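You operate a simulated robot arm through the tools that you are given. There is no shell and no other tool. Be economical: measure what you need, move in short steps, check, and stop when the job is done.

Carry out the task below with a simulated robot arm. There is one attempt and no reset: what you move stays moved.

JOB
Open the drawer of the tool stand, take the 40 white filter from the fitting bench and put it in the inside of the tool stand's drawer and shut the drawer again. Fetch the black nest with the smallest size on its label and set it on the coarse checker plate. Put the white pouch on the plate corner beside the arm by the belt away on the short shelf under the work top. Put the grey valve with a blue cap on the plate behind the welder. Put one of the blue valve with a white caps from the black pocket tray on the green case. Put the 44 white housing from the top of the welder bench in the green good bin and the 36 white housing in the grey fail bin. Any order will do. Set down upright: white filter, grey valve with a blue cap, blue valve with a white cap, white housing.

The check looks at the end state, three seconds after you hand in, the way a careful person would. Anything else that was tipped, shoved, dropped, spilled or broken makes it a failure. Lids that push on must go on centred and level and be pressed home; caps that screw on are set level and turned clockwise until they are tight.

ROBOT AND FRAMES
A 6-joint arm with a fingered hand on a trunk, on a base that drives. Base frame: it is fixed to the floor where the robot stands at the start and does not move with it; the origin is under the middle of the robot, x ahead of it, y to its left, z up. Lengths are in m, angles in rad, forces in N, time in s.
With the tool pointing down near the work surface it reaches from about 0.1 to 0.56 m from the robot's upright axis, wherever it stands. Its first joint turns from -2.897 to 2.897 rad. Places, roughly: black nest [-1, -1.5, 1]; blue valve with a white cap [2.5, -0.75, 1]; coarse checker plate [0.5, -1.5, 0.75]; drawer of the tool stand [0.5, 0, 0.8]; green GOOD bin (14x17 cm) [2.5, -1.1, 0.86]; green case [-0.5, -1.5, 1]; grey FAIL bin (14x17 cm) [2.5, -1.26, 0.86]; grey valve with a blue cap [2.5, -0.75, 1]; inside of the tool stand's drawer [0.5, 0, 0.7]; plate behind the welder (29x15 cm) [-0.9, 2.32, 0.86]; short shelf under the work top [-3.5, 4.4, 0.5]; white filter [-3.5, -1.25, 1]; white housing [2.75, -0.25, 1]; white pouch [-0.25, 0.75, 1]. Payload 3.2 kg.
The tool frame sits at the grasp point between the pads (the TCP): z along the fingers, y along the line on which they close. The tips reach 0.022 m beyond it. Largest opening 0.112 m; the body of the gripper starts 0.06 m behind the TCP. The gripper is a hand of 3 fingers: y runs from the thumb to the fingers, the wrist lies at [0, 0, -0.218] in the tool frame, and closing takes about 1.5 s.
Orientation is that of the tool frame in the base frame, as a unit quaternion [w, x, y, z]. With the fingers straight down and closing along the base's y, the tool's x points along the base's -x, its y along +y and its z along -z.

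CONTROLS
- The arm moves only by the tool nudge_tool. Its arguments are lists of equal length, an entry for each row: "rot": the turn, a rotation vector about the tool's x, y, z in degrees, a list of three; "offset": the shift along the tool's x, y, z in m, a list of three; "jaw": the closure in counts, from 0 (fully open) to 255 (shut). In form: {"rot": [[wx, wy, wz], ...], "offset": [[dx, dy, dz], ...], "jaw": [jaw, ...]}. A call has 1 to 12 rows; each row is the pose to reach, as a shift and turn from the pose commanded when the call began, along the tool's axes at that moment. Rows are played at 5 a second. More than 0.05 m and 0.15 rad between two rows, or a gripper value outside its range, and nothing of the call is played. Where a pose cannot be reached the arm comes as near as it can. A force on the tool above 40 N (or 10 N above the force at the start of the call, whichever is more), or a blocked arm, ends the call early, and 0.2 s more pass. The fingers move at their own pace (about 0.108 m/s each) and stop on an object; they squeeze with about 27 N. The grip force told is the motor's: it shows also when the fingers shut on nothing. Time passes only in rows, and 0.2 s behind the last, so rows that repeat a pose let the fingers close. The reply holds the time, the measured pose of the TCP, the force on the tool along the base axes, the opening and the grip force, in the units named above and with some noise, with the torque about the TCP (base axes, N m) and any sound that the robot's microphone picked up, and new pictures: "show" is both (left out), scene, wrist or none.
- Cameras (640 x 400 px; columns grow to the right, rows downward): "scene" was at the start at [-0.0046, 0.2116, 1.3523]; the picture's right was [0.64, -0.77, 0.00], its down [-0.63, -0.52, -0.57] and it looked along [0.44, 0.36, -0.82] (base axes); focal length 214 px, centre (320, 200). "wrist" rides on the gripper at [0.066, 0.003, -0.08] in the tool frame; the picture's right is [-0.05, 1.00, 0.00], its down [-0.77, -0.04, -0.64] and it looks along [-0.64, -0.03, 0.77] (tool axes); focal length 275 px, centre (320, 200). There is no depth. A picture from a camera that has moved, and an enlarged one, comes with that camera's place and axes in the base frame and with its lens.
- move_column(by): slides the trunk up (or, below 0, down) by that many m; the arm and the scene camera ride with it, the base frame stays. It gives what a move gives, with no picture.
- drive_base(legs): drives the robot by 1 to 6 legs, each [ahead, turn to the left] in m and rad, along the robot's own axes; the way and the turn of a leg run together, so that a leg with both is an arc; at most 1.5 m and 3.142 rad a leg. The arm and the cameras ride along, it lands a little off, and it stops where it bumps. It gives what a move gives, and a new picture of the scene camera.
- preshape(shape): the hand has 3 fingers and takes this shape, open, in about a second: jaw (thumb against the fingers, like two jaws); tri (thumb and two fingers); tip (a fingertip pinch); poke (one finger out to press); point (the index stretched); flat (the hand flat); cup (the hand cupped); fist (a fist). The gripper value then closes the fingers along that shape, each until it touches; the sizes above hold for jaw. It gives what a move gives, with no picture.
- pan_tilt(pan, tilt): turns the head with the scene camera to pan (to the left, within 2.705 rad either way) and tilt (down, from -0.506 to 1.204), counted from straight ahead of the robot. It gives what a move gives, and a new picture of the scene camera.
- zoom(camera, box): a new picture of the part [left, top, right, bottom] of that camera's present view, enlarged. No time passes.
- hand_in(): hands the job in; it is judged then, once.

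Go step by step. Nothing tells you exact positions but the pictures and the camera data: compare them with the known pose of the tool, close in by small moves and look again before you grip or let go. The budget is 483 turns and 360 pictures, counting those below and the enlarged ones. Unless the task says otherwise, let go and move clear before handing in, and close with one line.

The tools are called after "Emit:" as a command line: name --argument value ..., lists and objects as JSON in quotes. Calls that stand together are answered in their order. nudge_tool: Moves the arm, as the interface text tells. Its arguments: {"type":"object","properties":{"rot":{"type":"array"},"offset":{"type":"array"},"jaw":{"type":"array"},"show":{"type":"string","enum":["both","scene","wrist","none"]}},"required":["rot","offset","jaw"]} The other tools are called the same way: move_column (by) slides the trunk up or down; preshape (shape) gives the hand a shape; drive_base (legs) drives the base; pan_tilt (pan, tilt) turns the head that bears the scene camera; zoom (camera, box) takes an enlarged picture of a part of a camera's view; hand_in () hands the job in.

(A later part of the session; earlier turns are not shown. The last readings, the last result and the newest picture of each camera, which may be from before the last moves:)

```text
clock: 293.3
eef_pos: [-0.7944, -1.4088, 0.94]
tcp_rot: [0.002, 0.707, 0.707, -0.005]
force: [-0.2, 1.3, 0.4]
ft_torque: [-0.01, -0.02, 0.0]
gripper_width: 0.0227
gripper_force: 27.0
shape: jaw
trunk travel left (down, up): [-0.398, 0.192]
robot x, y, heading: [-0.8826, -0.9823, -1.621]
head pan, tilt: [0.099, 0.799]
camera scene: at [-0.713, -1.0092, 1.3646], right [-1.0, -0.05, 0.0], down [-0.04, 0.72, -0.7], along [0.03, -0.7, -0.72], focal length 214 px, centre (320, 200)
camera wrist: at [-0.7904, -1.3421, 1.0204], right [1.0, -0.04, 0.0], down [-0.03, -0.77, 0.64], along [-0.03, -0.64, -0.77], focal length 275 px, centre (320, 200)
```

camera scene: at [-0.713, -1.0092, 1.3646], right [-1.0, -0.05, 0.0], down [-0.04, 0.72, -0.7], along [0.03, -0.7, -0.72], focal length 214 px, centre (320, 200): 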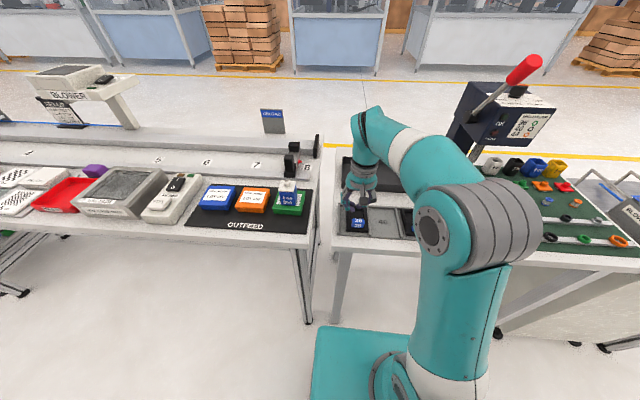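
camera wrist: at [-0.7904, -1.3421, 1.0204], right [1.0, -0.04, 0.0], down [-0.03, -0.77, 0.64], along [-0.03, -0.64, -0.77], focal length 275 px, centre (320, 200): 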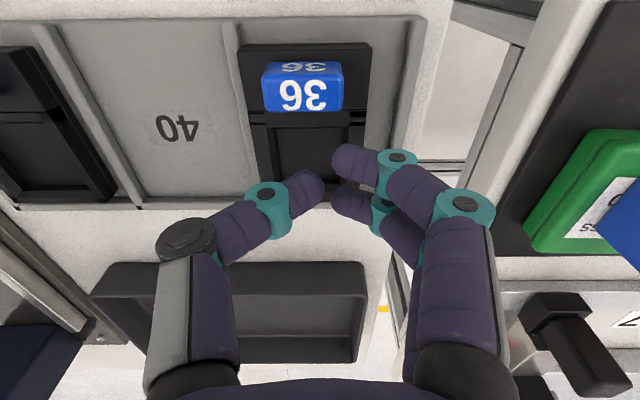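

It slipped; the nest stayed in its slot. The blue tab (top z≈0.909, around (-0.793,-1.38)) is the better handle; reposition over it.

Emit:
nudge_tool --rot '[[0, 0, 0], [0, 0, 0], [0, 0, 0], [0, 0, 0], [0, 0, 0]]' --offset '[[0, 0, -0.02], [0.01, 0, -0.03], [0.02, 0, -0.03], [0.029, 0, -0.025], [0.029, 0, -0.015]]' --jaw '[200, 130, 130, 130, 130]' --show "wrist"

```text
clock: 294.5
eef_pos: [-0.7936, -1.3789, 0.9534]
tcp_rot: [0.002, 0.706, 0.708, -0.004]
force: [0.4, 0.0, 0.3]
ft_torque: [-0.02, -0.04, 0.01]
gripper_width: 0.0542
gripper_force: 0.1
shape: jaw
trunk travel left (down, up): [-0.398, 0.192]
robot x, y, heading: [-0.8858, -0.9813, -1.623]
head pan, tilt: [0.099, 0.799]
camera wrist: at [-0.7906, -1.3116, 1.0333], right [1.0, -0.04, 0.0], down [-0.03, -0.77, 0.64], along [-0.03, -0.64, -0.77], focal length 275 px, centre (320, 200)
```

wrist: 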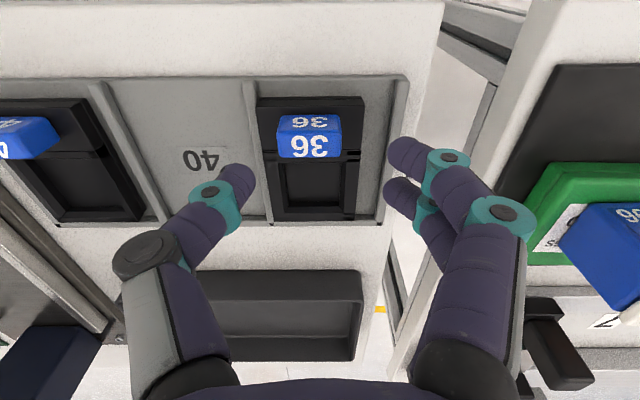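

Emit:
nudge_tool --rot '[[0, 0, 0], [0, 0, 0], [0, 0, 0], [0, 0, 0], [0, 0, 0]]' --offset '[[0, -0.003, 0.01], [0, -0.004, 0.02], [0, -0.004, 0.028], [0, -0.004, 0.034], [0, -0.004, 0.038]]' --jaw '[130, 130, 130, 130, 130]' --show "wrist"

```text
clock: 295.7
eef_pos: [-0.7953, -1.3798, 0.9148]
tcp_rot: [0.002, 0.706, 0.709, -0.005]
force: [-1.5, 0.3, -0.1]
ft_torque: [-0.02, -0.01, 0.0]
gripper_width: 0.0542
gripper_force: 0.0
shape: jaw
trunk travel left (down, up): [-0.398, 0.192]
robot x, y, heading: [-0.8837, -0.978, -1.621]
head pan, tilt: [0.099, 0.799]
camera wrist: at [-0.7927, -1.3129, 0.9952], right [1.0, -0.04, 0.0], down [-0.03, -0.76, 0.64], along [-0.03, -0.64, -0.77], focal length 275 px, centre (320, 200)
```

wrist: 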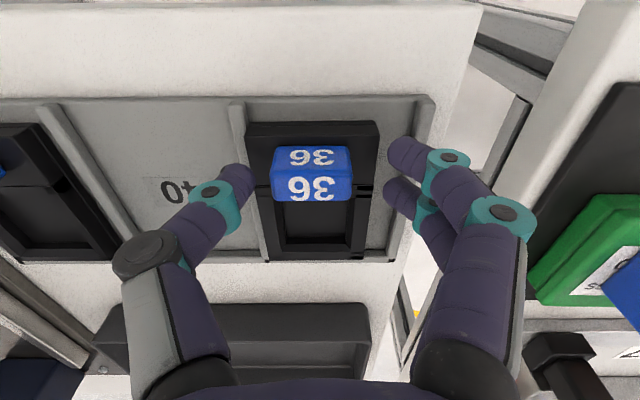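

Emit:
nudge_tool --rot '[[0, 0, 0], [0, 0, 0], [0, 0, 0]]' --offset '[[0, -0.002, 0.004], [0, -0.002, 0.008], [0, -0.002, 0.011]]' --jaw '[130, 130, 130]' --show "wrist"

```text
clock: 296.5
eef_pos: [-0.7978, -1.3796, 0.9036]
tcp_rot: [0.002, 0.707, 0.707, -0.004]
force: [-0.1, 1.0, 0.4]
ft_torque: [-0.01, 0.02, 0.0]
gripper_width: 0.0542
gripper_force: 0.1
shape: jaw
trunk travel left (down, up): [-0.398, 0.192]
robot x, y, heading: [-0.8875, -0.9801, -1.619]
head pan, tilt: [0.099, 0.799]
camera wrist: at [-0.7951, -1.3119, 0.9843], right [1.0, -0.04, 0.0], down [-0.03, -0.77, 0.64], along [-0.03, -0.64, -0.77], focal length 275 px, centre (320, 200)
```

wrist: 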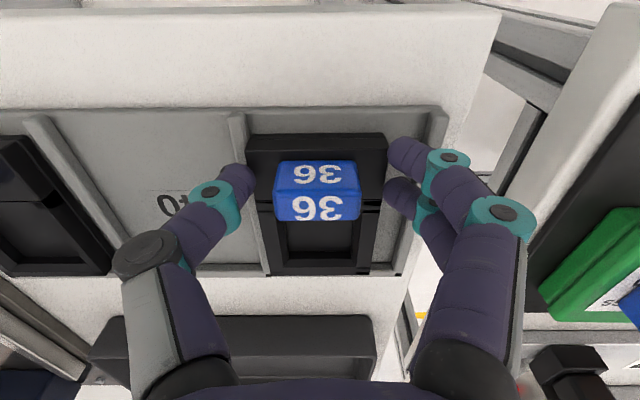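

No contact yet, fingertips flank the tab. Close on it.

Emit:
nudge_tool --rot '[[0, 0, 0], [0, 0, 0], [0, 0, 0], [0, 0, 0], [0, 0, 0]]' --offset '[[0, 0, 0], [0, 0, 0], [0, 0, 0], [0, 0, 0], [0, 0, 0]]' --jaw '[160, 200, 255, 255, 255]' --show "wrist"

```text
clock: 297.7
eef_pos: [-0.7972, -1.3798, 0.9049]
tcp_rot: [0.002, 0.706, 0.708, -0.004]
force: [3.2, 0.9, -0.1]
ft_torque: [0.0, -0.24, -0.05]
gripper_width: 0.0389
gripper_force: 26.8
shape: jaw
trunk travel left (down, up): [-0.398, 0.192]
robot x, y, heading: [-0.8856, -0.9771, -1.619]
head pan, tilt: [0.099, 0.799]
camera wrist: at [-0.7947, -1.3118, 0.9844], right [1.0, -0.04, 0.0], down [-0.03, -0.77, 0.64], along [-0.03, -0.64, -0.77], focal length 275 px, centre (320, 200)
```

wrist: 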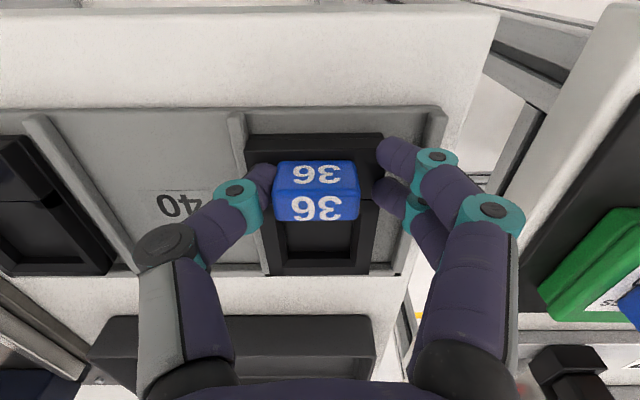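

Emit:
nudge_tool --rot '[[0, 0, 0], [0, 0, 0], [0, 0, 0], [0, 0, 0], [0, 0, 0]]' --offset '[[0, 0, 0], [0, 0, -0.005], [0, 0, -0.015], [0, 0, -0.03], [0, 0, -0.045]]' --jaw '[255, 255, 255, 255, 255]' --show "wrist"

```text
clock: 298.9
eef_pos: [-0.7989, -1.3789, 0.9476]
tcp_rot: [0.003, 0.707, 0.708, -0.004]
force: [-0.2, 0.9, -1.9]
ft_torque: [0.06, -0.02, -0.01]
gripper_width: 0.0276
gripper_force: 27.2
shape: jaw
trunk travel left (down, up): [-0.398, 0.192]
robot x, y, heading: [-0.8816, -0.9822, -1.622]
head pan, tilt: [0.099, 0.799]
camera wrist: at [-0.7957, -1.3119, 1.0278], right [1.0, -0.04, 0.0], down [-0.03, -0.77, 0.64], along [-0.03, -0.64, -0.77], focal length 275 px, centre (320, 200)
```

wrist: 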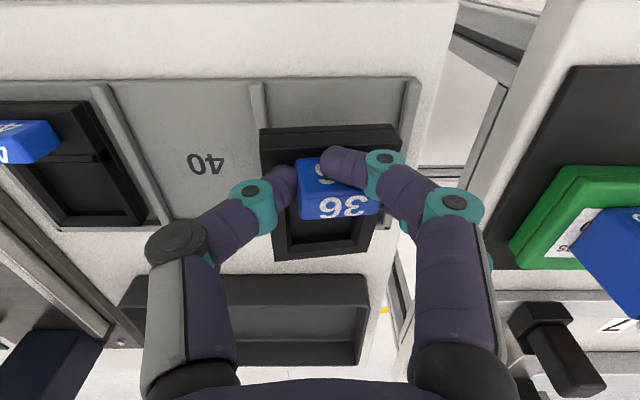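

The nest is lifted by its tab. Raise and retract it.

Emit:
nudge_tool --rot '[[0, 0, 0], [0, 0, 0], [0, 0, 0], [0, 0, 0], [0, 0, 0], [0, 0, 0], [0, 0, 0]]' --offset '[[0, 0, -0.02], [0, 0, -0.05], [0, 0, -0.08], [0, 0, -0.11], [0.03, 0, -0.13], [0.06, 0, -0.14], [0.09, 0, -0.14]]' --jaw '[255, 255, 255, 255, 255, 255, 255]' --show "both"

```text
clock: 300.5
eef_pos: [-0.7997, -1.2886, 1.0878]
tcp_rot: [0.002, 0.706, 0.708, -0.004]
force: [0.2, 0.6, -2.1]
ft_torque: [0.08, 0.04, -0.01]
gripper_width: 0.0274
gripper_force: 27.0
shape: jaw
trunk travel left (down, up): [-0.398, 0.192]
robot x, y, heading: [-0.8824, -0.977, -1.618]
head pan, tilt: [0.099, 0.799]
camera scene: at [-0.7129, -1.0091, 1.3646], right [-1.0, -0.05, 0.0], down [-0.04, 0.72, -0.7], along [0.04, -0.7, -0.72], focal length 214 px, centre (320, 200)
camera wrist: at [-0.7959, -1.2216, 1.1676], right [1.0, -0.04, 0.0], down [-0.03, -0.77, 0.64], along [-0.03, -0.64, -0.77], focal length 275 px, centre (320, 200)
```

scene: 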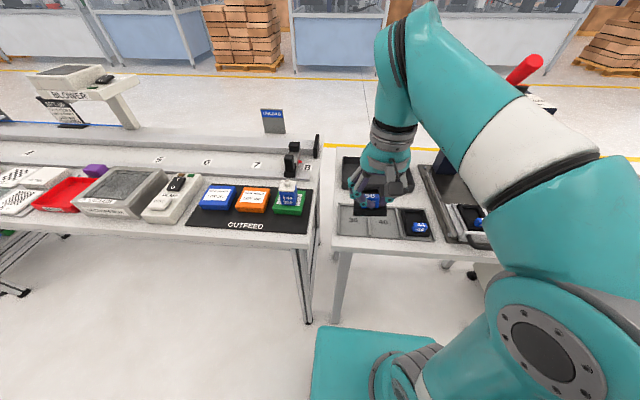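
wrist: 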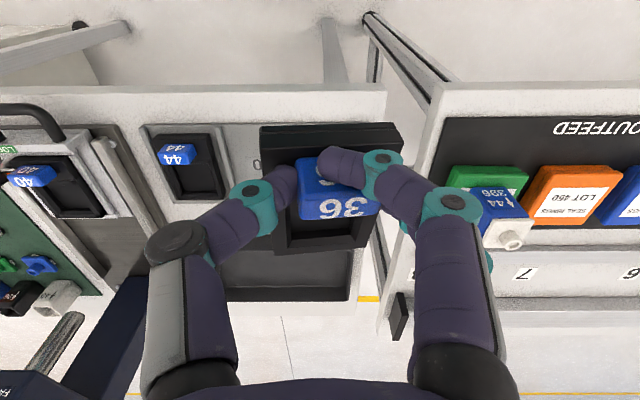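

Nest held level. Drive to the checker plates.

Emit:
drive_base --legs '[[-0.25, 0], [0, 1.6], [1.28, 0], [0, -1.57]]'

Emit:
pan_tilt --pan 0.0 --tilt 0.8

```text
clock: 316.1
eef_pos: [0.5331, -1.0968, 1.0881]
tcp_rot: [0.003, 0.697, 0.717, -0.004]
force: [0.0, 0.0, -2.8]
ft_torque: [0.06, 0.02, 0.0]
gripper_width: 0.027
gripper_force: 26.9
shape: jaw
trunk travel left (down, up): [-0.398, 0.192]
robot x, y, heading: [0.4403, -0.7913, -1.587]
head pan, tilt: [0.099, 0.799]
camera scene: at [0.6127, -0.8143, 1.3646], right [-1.0, -0.08, 0.0], down [-0.06, 0.71, -0.7], along [0.05, -0.7, -0.72], focal length 214 px, centre (320, 200)
```

scene: 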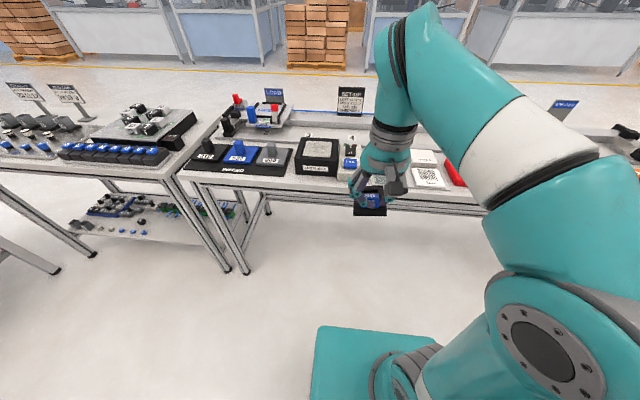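

```text
clock: 316.8
eef_pos: [0.5337, -1.0958, 1.0872]
tcp_rot: [0.002, 0.697, 0.717, -0.003]
force: [0.9, 0.0, -2.0]
ft_torque: [0.02, 0.0, 0.01]
gripper_width: 0.0269
gripper_force: 27.2
shape: jaw
trunk travel left (down, up): [-0.398, 0.192]
robot x, y, heading: [0.4422, -0.7922, -1.594]
head pan, tilt: [0.0, 0.799]
camera scene: at [0.6047, -0.8145, 1.3646], right [-1.0, 0.02, 0.0], down [0.02, 0.72, -0.7], along [-0.02, -0.7, -0.72], focal length 214 px, centre (320, 200)
```

scene: 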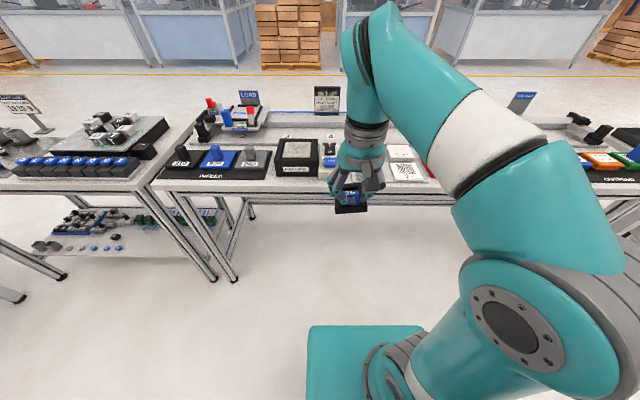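

Emit:
drive_base --legs '[[0.3, 0]]'

Emit:
pan_tilt --pan -0.3 --tilt 0.9

Emit:
zoom --camera "wrist" --box '[0, 0, 640, 400]'

```text
clock: 318.8
eef_pos: [0.5302, -1.3933, 1.0856]
tcp_rot: [0.002, 0.695, 0.719, -0.005]
force: [0.2, -0.2, -1.9]
ft_torque: [0.05, 0.04, -0.01]
gripper_width: 0.0271
gripper_force: 27.4
shape: jaw
trunk travel left (down, up): [-0.398, 0.192]
robot x, y, heading: [0.4332, -1.0874, -1.587]
head pan, tilt: [0.0, 0.799]
camera scene: at [0.599, -1.1122, 1.3646], right [-1.0, 0.02, 0.0], down [0.01, 0.72, -0.7], along [-0.01, -0.7, -0.72], focal length 214 px, centre (320, 200)
```

scene: 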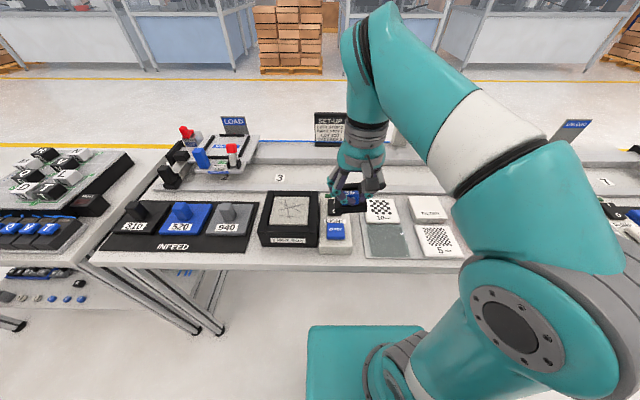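

```text
clock: 319.6
eef_pos: [0.5307, -1.3941, 1.0877]
tcp_rot: [0.001, 0.694, 0.72, -0.003]
force: [-0.1, 0.4, -2.7]
ft_torque: [0.03, -0.03, 0.0]
gripper_width: 0.0269
gripper_force: 26.7
shape: jaw
trunk travel left (down, up): [-0.398, 0.192]
robot x, y, heading: [0.4356, -1.0859, -1.588]
head pan, tilt: [-0.3, 0.901]
camera scene: at [0.5769, -1.1031, 1.3567], right [-0.95, 0.31, 0.0], down [0.24, 0.74, -0.62], along [-0.19, -0.59, -0.78], focal length 214 px, centre (320, 200)
```

scene: 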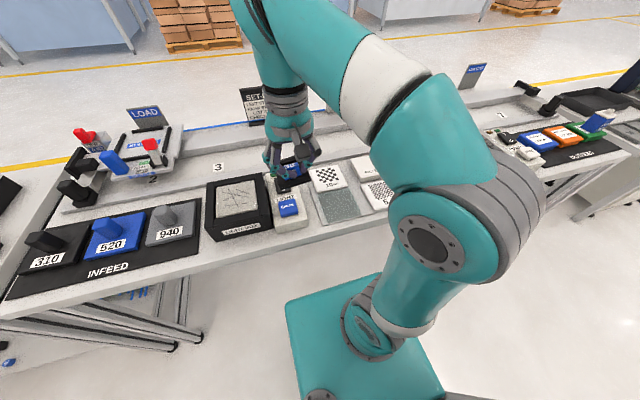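

```text
1.00 times, centred on (320, 200) of wrist (not enlarged: the box is as wide or as high as the picture)
camera zoom: at [0.5311, -1.3272, 1.1675], right [1.0, -0.01, 0.0], down [-0.01, -0.77, 0.64], along [-0.01, -0.64, -0.77], focal length 275 px, centre (320, 200)
```

zoom: 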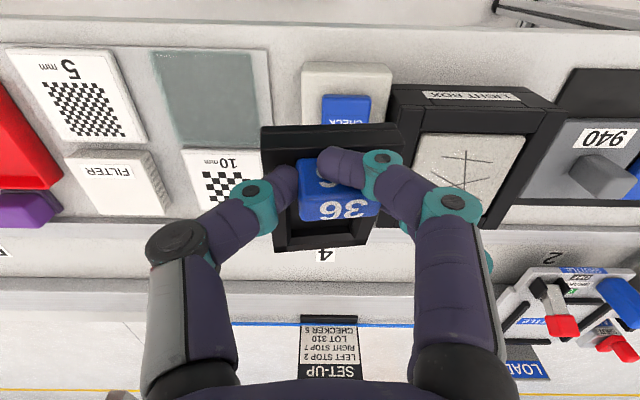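

The 10 mm (coarse) plate is centred at about (0.402,-1.538). Move the nest above it.

Emit:
nudge_tool --rot '[[0, 0, 0.5], [0, 0, 1], [0, 0, 1.5], [0, 0, 2], [0, 0, 2.4]]' --offset '[[-0.02, -0.03, 0.0], [-0.045, -0.06, 0.01], [-0.07, -0.09, 0.03], [-0.09, -0.115, 0.05], [-0.114, -0.1353, 0.08]]' --jaw '[255, 255, 255, 255, 255]' --show "both"

```text
clock: 320.8
eef_pos: [0.3978, -1.5161, 1.0135]
tcp_rot: [0.003, 0.71, 0.704, -0.004]
force: [-0.2, 0.0, -1.8]
ft_torque: [0.06, 0.0, 0.02]
gripper_width: 0.0271
gripper_force: 27.5
shape: jaw
trunk travel left (down, up): [-0.398, 0.192]
robot x, y, heading: [0.4362, -1.0899, -1.587]
head pan, tilt: [-0.3, 0.901]
camera scene: at [0.5766, -1.1033, 1.3568], right [-0.95, 0.31, 0.0], down [0.24, 0.74, -0.62], along [-0.19, -0.59, -0.78], focal length 214 px, centre (320, 200)
camera wrist: at [0.4017, -1.4497, 1.0933], right [1.0, -0.05, 0.0], down [-0.04, -0.76, 0.64], along [-0.04, -0.64, -0.77], focal length 275 px, centre (320, 200)
```

scene: 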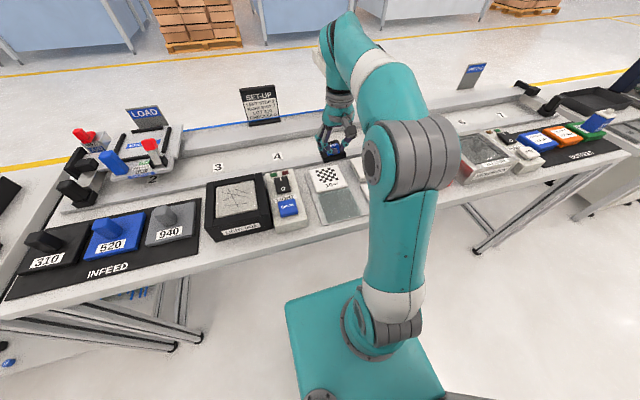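
wrist: 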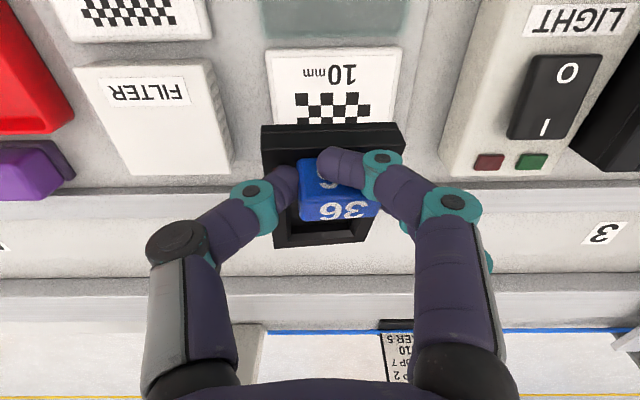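

Lower with a small x correction.

Emit:
nudge_tool --rot '[[0, 0, 0], [0, 0, 0], [0, 0, 0], [0, 0, 0]]' --offset '[[0, 0.004, 0.02], [0, 0.008, 0.04], [0, 0.008, 0.06], [0, 0.008, 0.075]]' --jaw '[255, 255, 255, 255]' --show "both"

```text
clock: 321.8
eef_pos: [0.4063, -1.5154, 0.9338]
tcp_rot: [0.004, 0.71, 0.705, -0.005]
force: [0.6, -0.2, -2.4]
ft_torque: [0.01, -0.06, 0.01]
gripper_width: 0.0269
gripper_force: 27.1
shape: jaw
trunk travel left (down, up): [-0.398, 0.192]
robot x, y, heading: [0.431, -1.0891, -1.586]
head pan, tilt: [-0.3, 0.901]
camera scene: at [0.5768, -1.103, 1.3568], right [-0.95, 0.31, 0.0], down [0.24, 0.74, -0.62], along [-0.19, -0.59, -0.78], focal length 214 px, centre (320, 200)
camera wrist: at [0.4107, -1.4485, 1.0143], right [1.0, -0.05, 0.0], down [-0.04, -0.76, 0.64], along [-0.04, -0.64, -0.77], focal length 275 px, centre (320, 200)
```

scene: 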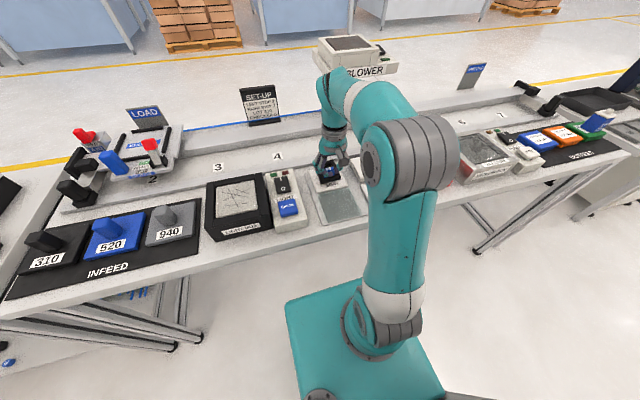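
wrist: 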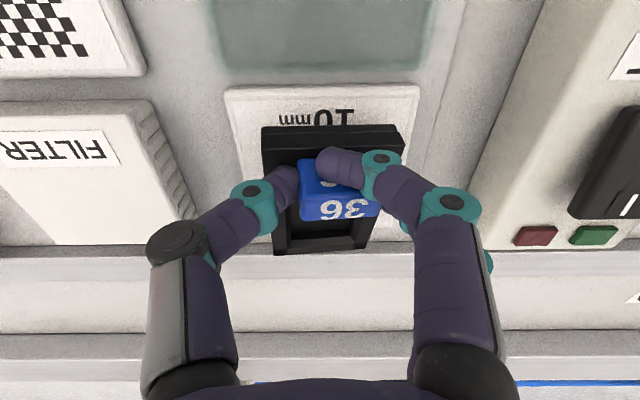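

Centred within a few mm. Lower gently to contact.

Emit:
nudge_tool --rot '[[0, 0, 0], [0, 0, 0], [0, 0, 0], [0, 0, 0], [0, 0, 0]]' --offset '[[-0.005, 0, 0.005], [-0.005, 0, 0.01], [-0.005, 0, 0.013], [-0.005, 0, 0.016], [-0.005, 0, 0.018]]' --jaw '[255, 255, 255, 255, 255]' --show "none"

```text
clock: 323.0
eef_pos: [0.4071, -1.5196, 0.9158]
tcp_rot: [0.004, 0.71, 0.704, -0.005]
force: [-2.6, 1.1, 9.9]
ft_torque: [-0.15, -0.24, -0.02]
gripper_width: 0.0275
gripper_force: 27.1
shape: jaw
trunk travel left (down, up): [-0.398, 0.192]
robot x, y, heading: [0.4324, -1.0902, -1.588]
head pan, tilt: [-0.3, 0.901]
```

Contact. Open slowly.

Emit:
nudge_tool --rot '[[0, 0, 0], [0, 0, 0], [0, 0, 0], [0, 0, 0], [0, 0, 0], [0, 0, 0]]' --offset '[[0, 0, 0], [0, 0, 0], [0, 0, 0], [0, 0, 0], [0, 0, -0.005], [0, 0, -0.03]]' --jaw '[230, 200, 150, 110, 100, 100]' --show "wrist"

```text
clock: 324.4
eef_pos: [0.408, -1.5179, 0.9448]
tcp_rot: [0.002, 0.709, 0.705, -0.004]
force: [0.3, 0.6, 0.2]
ft_torque: [-0.01, -0.01, -0.01]
gripper_width: 0.0678
gripper_force: 0.0
shape: jaw
trunk travel left (down, up): [-0.398, 0.192]
robot x, y, heading: [0.4384, -1.0883, -1.582]
head pan, tilt: [-0.3, 0.901]
camera wrist: at [0.4116, -1.4525, 1.025], right [1.0, -0.05, 0.0], down [-0.04, -0.77, 0.64], along [-0.04, -0.64, -0.77], focal length 275 px, centre (320, 200)
```

wrist: 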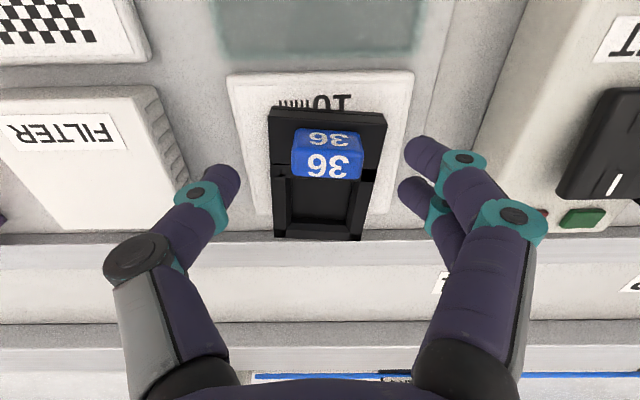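

The nest is slightly rotated and overhangs the back edge by a few mm. Regrip by the tab to adjust it.

Emit:
nudge_tool --rot '[[0, 0, 3], [0, 0, 6], [0, 0, 6], [0, 0, 6], [0, 0, 6], [0, 0, 6], [0, 0, 6], [0, 0, 6]]' --offset '[[-0.002, 0.003, 0.01], [-0.003, 0.003, 0.02], [-0.003, 0.003, 0.031], [-0.003, 0.003, 0.031], [-0.003, 0.003, 0.031], [-0.003, 0.003, 0.031], [-0.003, 0.003, 0.031], [-0.003, 0.003, 0.031]]' --jaw '[100, 120, 130, 170, 220, 255, 255, 255]' --show "wrist"

```text
clock: 326.2
eef_pos: [0.4113, -1.5215, 0.9147]
tcp_rot: [0.004, 0.746, 0.666, -0.004]
force: [-1.0, 0.5, -0.7]
ft_torque: [-0.06, -0.01, -0.07]
gripper_width: 0.0245
gripper_force: 27.0
shape: jaw
trunk travel left (down, up): [-0.398, 0.192]
robot x, y, heading: [0.4296, -1.0884, -1.582]
head pan, tilt: [-0.3, 0.901]
camera wrist: at [0.4212, -1.4563, 0.9952], right [0.99, -0.16, 0.0], down [-0.12, -0.76, 0.64], along [-0.1, -0.64, -0.77], focal length 275 px, centre (320, 200)
```

wrist: 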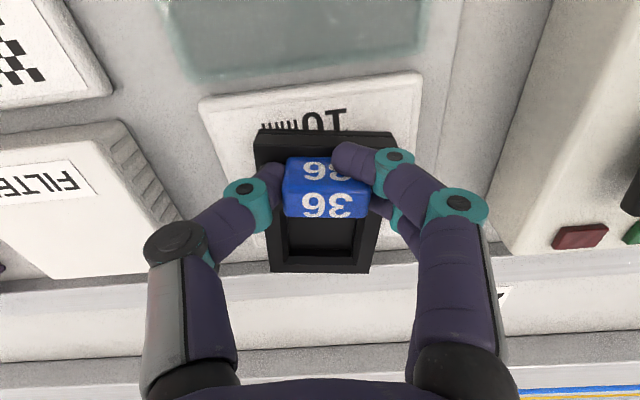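

Emit:
nudge_tool --rot '[[0, 0, 0], [0, 0, 0], [0, 0, -3.5], [0, 0, -7], [0, 0, -7], [0, 0, -7], [0, 0, -7]]' --offset '[[0, 0, -0.005], [0, 0, -0.01], [0.005, -0.001, -0.01], [0.009, -0.003, -0.01], [0.009, -0.003, -0.005], [0.009, -0.003, -0.001], [0.009, -0.003, 0.001]]' --jaw '[255, 255, 255, 255, 255, 255, 255]' --show "wrist"

```text
clock: 327.8
eef_pos: [0.4067, -1.514, 0.9146]
tcp_rot: [0.003, 0.704, 0.71, -0.005]
force: [-0.5, -0.3, 6.4]
ft_torque: [-0.13, -0.27, -0.04]
gripper_width: 0.0233
gripper_force: 27.2
shape: jaw
trunk travel left (down, up): [-0.398, 0.192]
robot x, y, heading: [0.4346, -1.0878, -1.581]
head pan, tilt: [-0.3, 0.901]
camera wrist: at [0.4094, -1.4459, 0.995], right [1.0, -0.04, 0.0], down [-0.03, -0.76, 0.64], along [-0.02, -0.64, -0.76], focal length 275 px, centre (320, 200)
```

wrist: 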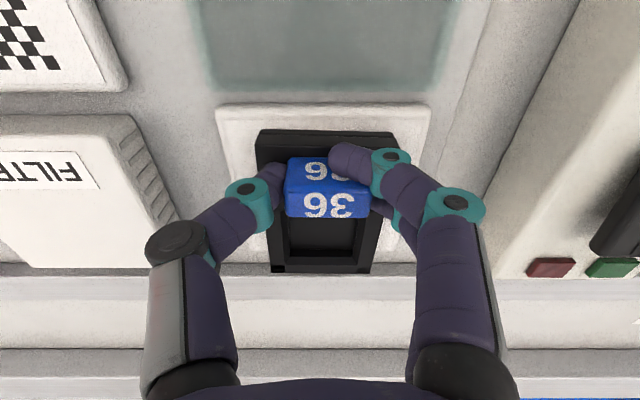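

Better aligned. Release and lift.

Emit:
nudge_tool --rot '[[0, 0, 0], [0, 0, 0], [0, 0, 0], [0, 0, 0], [0, 0, 0], [0, 0, 0], [0, 0, 0], [0, 0, 0]]' --offset '[[0, 0, 0], [0, 0, 0], [0, 0, 0], [0, 0, 0], [0, 0, -0.005], [0, 0, -0.03], [0, 0, -0.06], [0, 0, -0.09]]' --jaw '[230, 200, 150, 110, 100, 100, 100, 100]' --show "wrist"

```text
clock: 329.6
eef_pos: [0.4096, -1.5094, 1.0038]
tcp_rot: [0.003, 0.703, 0.711, -0.004]
force: [-0.3, 0.1, -0.4]
ft_torque: [0.0, 0.01, 0.01]
gripper_width: 0.0674
gripper_force: 0.1
shape: jaw
trunk travel left (down, up): [-0.398, 0.192]
robot x, y, heading: [0.4338, -1.0875, -1.591]
head pan, tilt: [-0.3, 0.901]
camera wrist: at [0.4121, -1.4434, 1.0832], right [1.0, -0.04, 0.0], down [-0.03, -0.77, 0.64], along [-0.02, -0.64, -0.77], focal length 275 px, centre (320, 200)
```

wrist: 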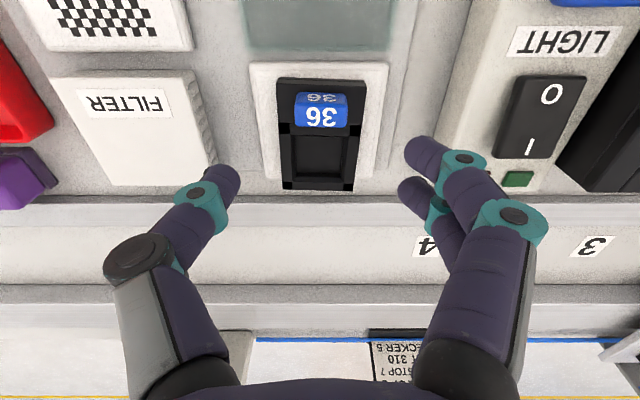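

Nest is well on the plate. Retract and drive west along the aisle toward the fitting bench.

Emit:
nudge_tool --rot '[[0, 0, 0], [0, 0, 0], [0, 0, 0], [0, 0, 0], [0, 0, 0]]' --offset '[[0, 0, -0.03], [0, 0, -0.06], [0.04, 0, -0.09], [0.08, 0, -0.1], [0.12, 0, -0.1]]' --jaw '[100, 0, 0, 0, 0]' --show "none"

Emit:
drive_base --legs '[[-0.35, 0], [0, -1.55], [1.4, 0]]'

Emit:
pan_tilt --pan 0.2 --tilt 0.4

```text
clock: 330.8
eef_pos: [0.4058, -1.388, 1.1014]
tcp_rot: [0.002, 0.704, 0.71, -0.003]
force: [1.0, 0.2, 0.0]
ft_torque: [-0.02, -0.01, 0.0]
gripper_width: 0.1118
gripper_force: 0.0
shape: jaw
trunk travel left (down, up): [-0.398, 0.192]
robot x, y, heading: [0.4325, -1.088, -1.587]
head pan, tilt: [-0.3, 0.901]
```

```text
clock: 343.4
eef_pos: [-1.2249, -0.5891, 1.1006]
tcp_rot: [-0.001, 1.0, -0.026, -0.005]
force: [0.1, 0.1, -0.4]
ft_torque: [0.02, -0.02, 0.01]
gripper_width: 0.1119
gripper_force: 0.1
shape: jaw
trunk travel left (down, up): [-0.398, 0.192]
robot x, y, heading: [-0.9262, -0.6371, 3.067]
head pan, tilt: [-0.3, 0.901]
camera scene: at [-0.95, -0.7785, 1.3567], right [0.37, 0.93, 0.0], down [0.73, -0.29, -0.62], along [-0.58, 0.23, -0.78], focal length 214 px, centre (320, 200)
```

scene: 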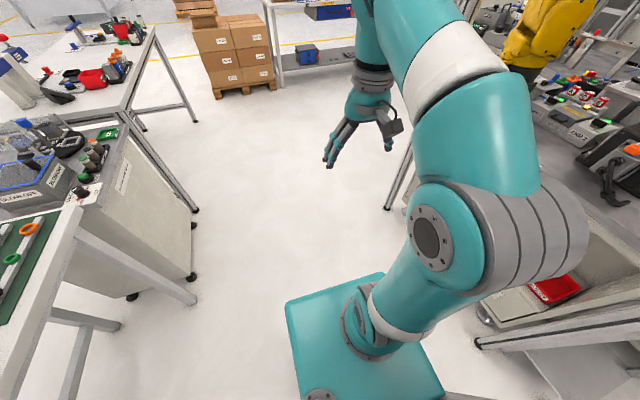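

```text
clock: 344.4
eef_pos: [-1.2235, -0.5883, 1.1009]
tcp_rot: [-0.001, 1.0, -0.026, -0.004]
force: [-0.2, -0.2, 0.0]
ft_torque: [0.01, 0.0, 0.02]
gripper_width: 0.1117
gripper_force: 0.1
shape: jaw
trunk travel left (down, up): [-0.398, 0.192]
robot x, y, heading: [-0.9262, -0.6351, 3.064]
head pan, tilt: [0.201, 0.4]
camera scene: at [-0.9718, -0.8176, 1.3997], right [-0.12, 0.99, 0.0], down [0.39, 0.05, -0.92], along [-0.91, -0.11, -0.39], focal length 214 px, centre (320, 200)
```

scene: 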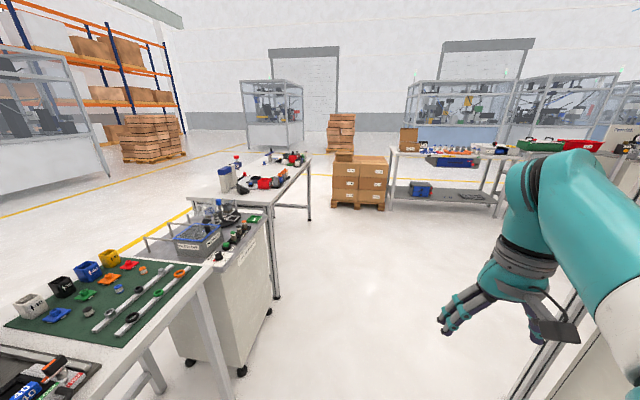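

Emit:
zoom --camera "scene" --box '[190, 140, 330, 230]'

Emit:
zoom --camera "scene" --box '[380, 110, 560, 220]'

```text
4.44 times, centred on (260, 185) of scene
camera zoom: at [-0.9718, -0.8176, 1.3997], right [-0.12, 0.99, 0.0], down [0.39, 0.05, -0.92], along [-0.91, -0.11, -0.39], focal length 953 px, centre (587, 267)
```

zoom: 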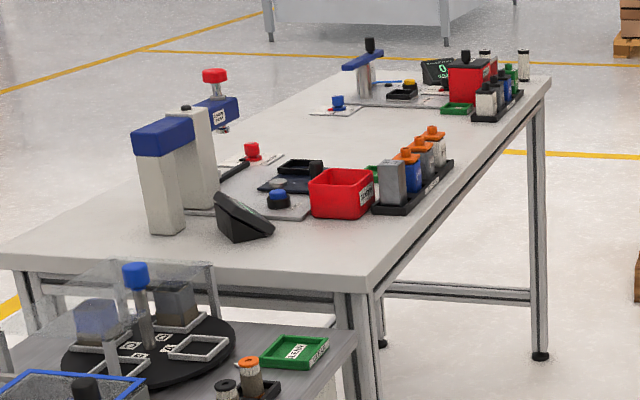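

```text
3.56 times, centred on (470, 165) of scene
camera zoom: at [-0.9718, -0.8176, 1.3997], right [-0.12, 0.99, 0.0], down [0.39, 0.05, -0.92], along [-0.91, -0.11, -0.39], focal length 763 px, centre (-213, 324)
```

zoom: 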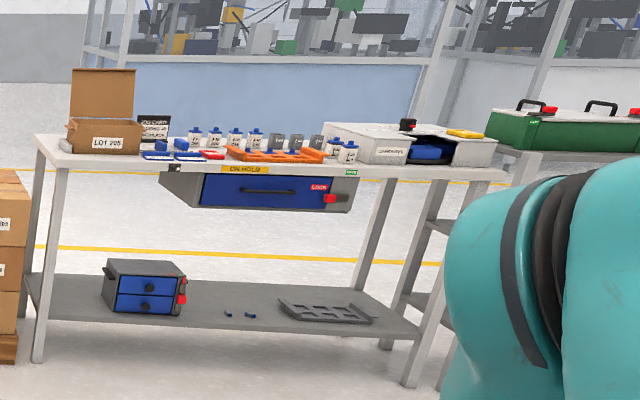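

Fitting bench items (filters) are at the far end of the next bench. Drive on west.

Emit:
drive_base --legs '[[0, 0.09], [1.5, 0], [0.75, 0], [0, 1.57]]'

Emit:
pan_tilt --pan 0.1 --tilt 0.8

```text
clock: 359.9
eef_pos: [-3.2214, -0.8845, 1.1008]
tcp_rot: [0.002, 0.7, 0.714, -0.004]
force: [-0.4, 0.2, 0.7]
ft_torque: [-0.05, 0.0, 0.02]
gripper_width: 0.1117
gripper_force: 0.0
shape: jaw
trunk travel left (down, up): [-0.398, 0.192]
robot x, y, heading: [-3.1921, -0.5817, -1.58]
head pan, tilt: [0.201, 0.4]
camera scene: at [-3.0105, -0.6158, 1.3997], right [-0.98, -0.19, 0.0], down [-0.07, 0.38, -0.92], along [0.18, -0.9, -0.39], focal length 214 px, centre (320, 200)
```

scene: 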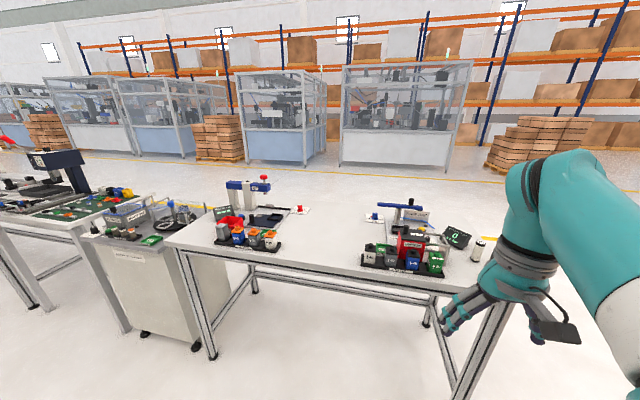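

```text
clock: 360.8
eef_pos: [-3.2213, -0.8843, 1.1013]
tcp_rot: [0.002, 0.7, 0.714, -0.003]
force: [0.4, 0.2, -0.7]
ft_torque: [0.0, 0.03, 0.01]
gripper_width: 0.112
gripper_force: 0.0
shape: jaw
trunk travel left (down, up): [-0.398, 0.192]
robot x, y, heading: [-3.1937, -0.5821, -1.574]
head pan, tilt: [0.099, 0.799]
camera scene: at [-3.0209, -0.6052, 1.3647], right [-1.0, -0.09, 0.0], down [-0.07, 0.71, -0.7], along [0.06, -0.69, -0.72], focal length 214 px, centre (320, 200)
```

scene: 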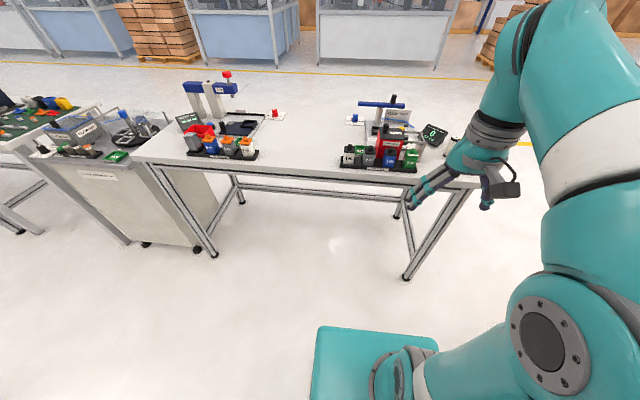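

Emit:
zoom --camera "scene" --box '[325, 85, 485, 185]'

Emit:
zoom --camera "scene" --box '[150, 60, 310, 170]'

Emit:
zoom --camera "wrist" --box '[0, 0, 640, 400]'

```text
4.00 times, centred on (405, 135) of scene
camera zoom: at [-3.0209, -0.6052, 1.3647], right [-1.0, -0.09, 0.0], down [-0.07, 0.71, -0.7], along [0.06, -0.69, -0.72], focal length 858 px, centre (-20, 460)
```

zoom: 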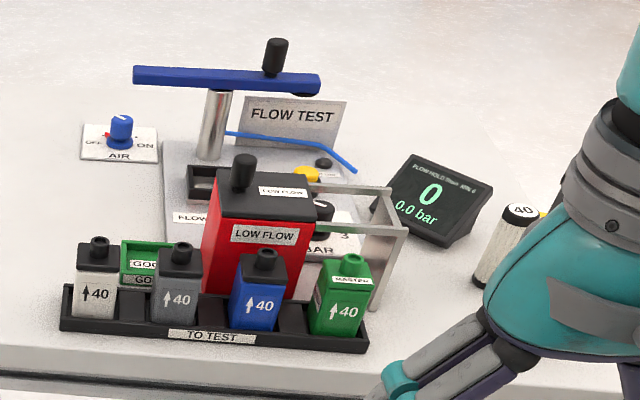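

```text
3.64 times, centred on (230, 115) of scene
camera zoom: at [-3.0209, -0.6052, 1.3647], right [-1.0, -0.09, 0.0], down [-0.07, 0.71, -0.7], along [0.06, -0.69, -0.72], focal length 780 px, centre (647, 509)
```

zoom: 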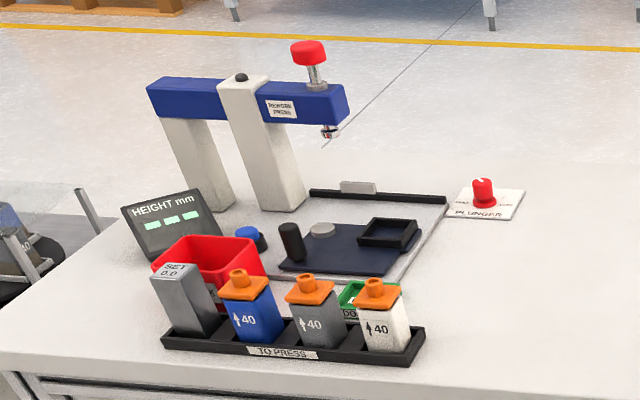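

```text
1.00 times, centred on (320, 200) of wrist (not enlarged: the box is as wide or as high as the picture)
camera zoom: at [-3.2189, -0.8168, 1.1808], right [1.0, -0.03, 0.0], down [-0.02, -0.77, 0.64], along [-0.02, -0.64, -0.77], focal length 275 px, centre (320, 200)
```

zoom: 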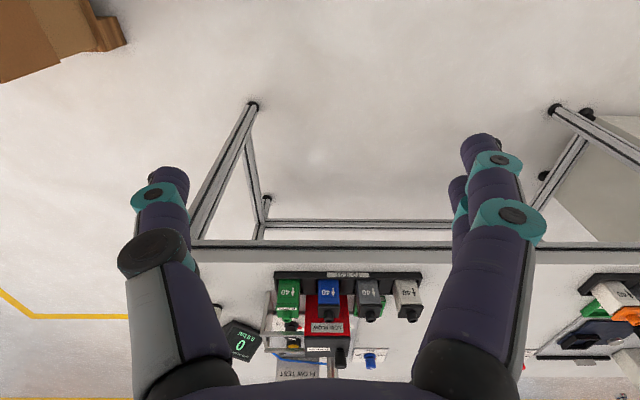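

The filter "40" is a pleated white cylinder at the right end, about (-3.477,-1.39). Move in front of it.

Emit:
drive_base --legs '[[0, -0.6], [0.38, 0], [0, 0.6]]'

Emit:
pan_tilt --pan -0.1 --tilt 0.9

Emit:
zoom --camera "wrist" --box '[0, 0, 640, 400]'

```text
clock: 366.5
eef_pos: [-3.4438, -1.1865, 1.0997]
tcp_rot: [0.003, 0.705, 0.709, -0.004]
force: [0.3, 0.6, 0.5]
ft_torque: [-0.01, -0.05, 0.02]
gripper_width: 0.1119
gripper_force: 0.1
shape: jaw
trunk travel left (down, up): [-0.398, 0.192]
robot x, y, heading: [-3.4124, -0.888, -1.589]
head pan, tilt: [0.099, 0.799]
camera scene: at [-3.24, -0.9118, 1.3646], right [-1.0, -0.08, 0.0], down [-0.06, 0.71, -0.7], along [0.06, -0.69, -0.72], focal length 214 px, centre (320, 200)
```

scene: 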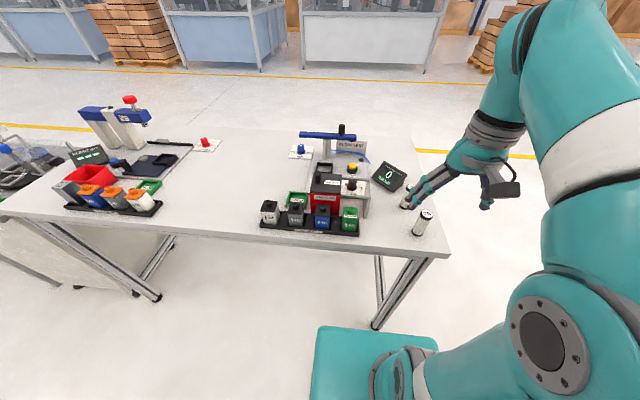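

```text
clock: 367.3
eef_pos: [-3.4426, -1.1878, 1.1009]
tcp_rot: [0.003, 0.704, 0.71, -0.003]
force: [0.4, -0.1, 0.2]
ft_torque: [0.0, -0.02, 0.02]
gripper_width: 0.112
gripper_force: 0.1
shape: jaw
trunk travel left (down, up): [-0.398, 0.192]
robot x, y, heading: [-3.4122, -0.8924, -1.589]
head pan, tilt: [-0.099, 0.901]
camera scene: at [-3.2554, -0.9064, 1.3568], right [-0.99, 0.12, 0.0], down [0.09, 0.78, -0.62], along [-0.07, -0.62, -0.78], focal length 214 px, centre (320, 200)
```

scene: 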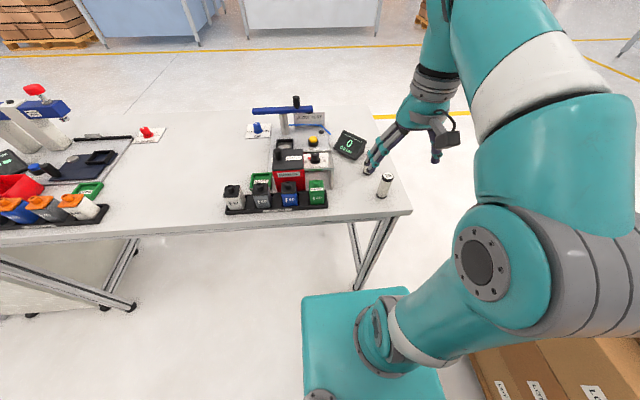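

```text
1.00 times, centred on (320, 200) of wrist (not enlarged: the box is as wide or as high as the picture)
camera zoom: at [-3.4404, -1.1211, 1.1808], right [1.0, -0.04, 0.0], down [-0.03, -0.77, 0.64], along [-0.03, -0.64, -0.77], focal length 275 px, centre (320, 200)
```

zoom: 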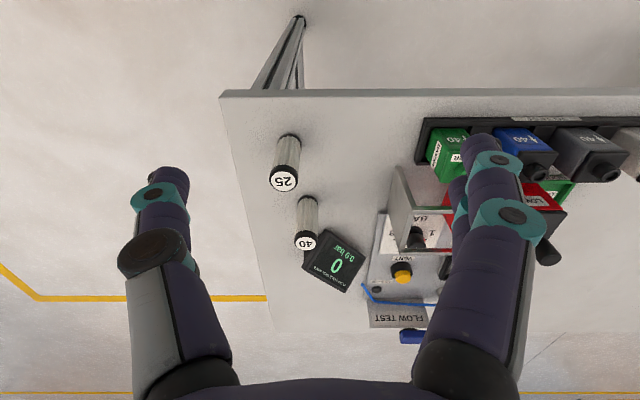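

Two filters: "25" in front and "40" behind, near the display, at about (-3.471,-1.393), top z≈0.935. Move over it for a closer look.

Emit:
nudge_tool --rot '[[0, 0, 0], [0, 0, 0], [0, 0, 0], [0, 0, 0], [0, 0, 0]]' --offset '[[-0.04, -0.006, 0.0], [-0.08, -0.012, 0.01], [-0.12, -0.018, 0.03], [-0.16, -0.024, 0.05], [-0.198, -0.028, 0.075]]' --jaw '[60, 60, 60, 60, 60]' --show "wrist"

```text
clock: 368.5
eef_pos: [-3.4712, -1.3892, 1.0249]
tcp_rot: [0.003, 0.705, 0.71, -0.005]
force: [0.2, 1.2, -0.1]
ft_torque: [0.01, 0.01, -0.01]
gripper_width: 0.0859
gripper_force: 0.0
shape: jaw
trunk travel left (down, up): [-0.398, 0.192]
robot x, y, heading: [-3.4099, -0.8847, -1.59]
head pan, tilt: [-0.099, 0.901]
camera wrist: at [-3.4682, -1.321, 1.1062], right [1.0, -0.04, 0.0], down [-0.03, -0.76, 0.64], along [-0.03, -0.64, -0.77], focal length 275 px, centre (320, 200)
```

wrist: 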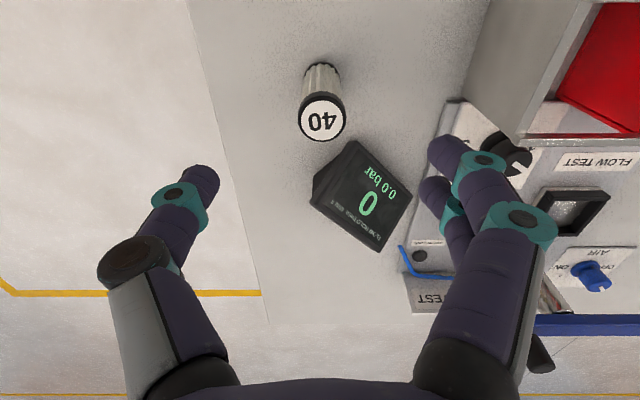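

Filter 40 top centre is (-3.471,-1.398,0.931). Descend and grip with the display clear behind.

Emit:
nudge_tool --rot '[[0, 0, 0], [0, 0, 0], [0, 0, 0], [0, 0, 0], [0, 0, 0]]' --offset '[[-0.008, 0, 0.0], [-0.008, 0, 0.03], [-0.008, 0, 0.06], [-0.008, 0, 0.09], [-0.008, 0, 0.12]]' --jaw '[80, 90, 100, 100, 100]' --show "wrist"

```text
clock: 369.7
eef_pos: [-3.471, -1.397, 0.9086]
tcp_rot: [0.003, 0.705, 0.71, -0.004]
force: [0.0, 1.2, 0.2]
ft_torque: [0.01, 0.01, 0.02]
gripper_width: 0.0684
gripper_force: 0.1
shape: jaw
trunk travel left (down, up): [-0.398, 0.192]
robot x, y, heading: [-3.4124, -0.8871, -1.594]
head pan, tilt: [-0.099, 0.901]
camera wrist: at [-3.4681, -1.3299, 0.9889], right [1.0, -0.04, 0.0], down [-0.03, -0.76, 0.64], along [-0.03, -0.64, -0.77], focal length 275 px, centre (320, 200)
```

wrist: 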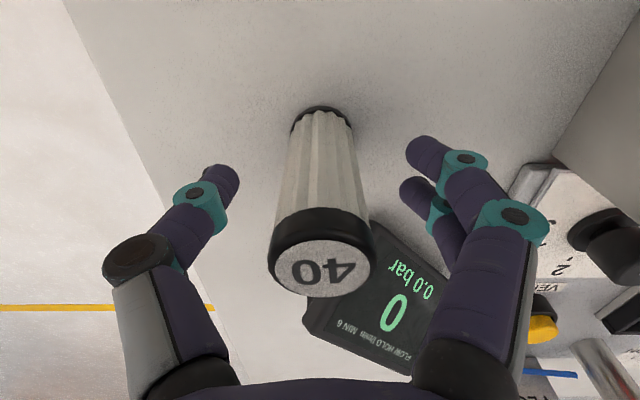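

Emit:
nudge_tool --rot '[[0, 0, 0], [0, 0, 0], [0, 0, 0], [0, 0, 0], [0, 0, 0], [0, 0, 0]]' --offset '[[0, 0, 0.004], [0, 0, 0.004], [0, 0, 0.004], [0, 0, 0.004], [0, 0, 0.004], [0, 0, 0.004]]' --jaw '[130, 160, 200, 255, 255, 255]' --show "wrist"

```text
clock: 371.1
eef_pos: [-3.4704, -1.3967, 0.9052]
tcp_rot: [0.003, 0.704, 0.71, -0.003]
force: [-0.4, 0.3, 0.4]
ft_torque: [0.0, -0.02, 0.04]
gripper_width: 0.0216
gripper_force: 26.9
shape: jaw
trunk travel left (down, up): [-0.398, 0.192]
robot x, y, heading: [-3.4147, -0.8876, -1.593]
head pan, tilt: [-0.099, 0.901]
camera wrist: at [-3.4676, -1.3296, 0.985], right [1.0, -0.04, 0.0], down [-0.03, -0.77, 0.64], along [-0.03, -0.64, -0.77], focal length 275 px, centre (320, 200)
```

wrist: 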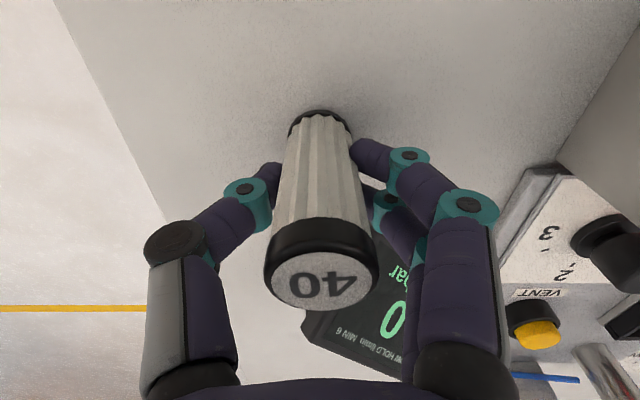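

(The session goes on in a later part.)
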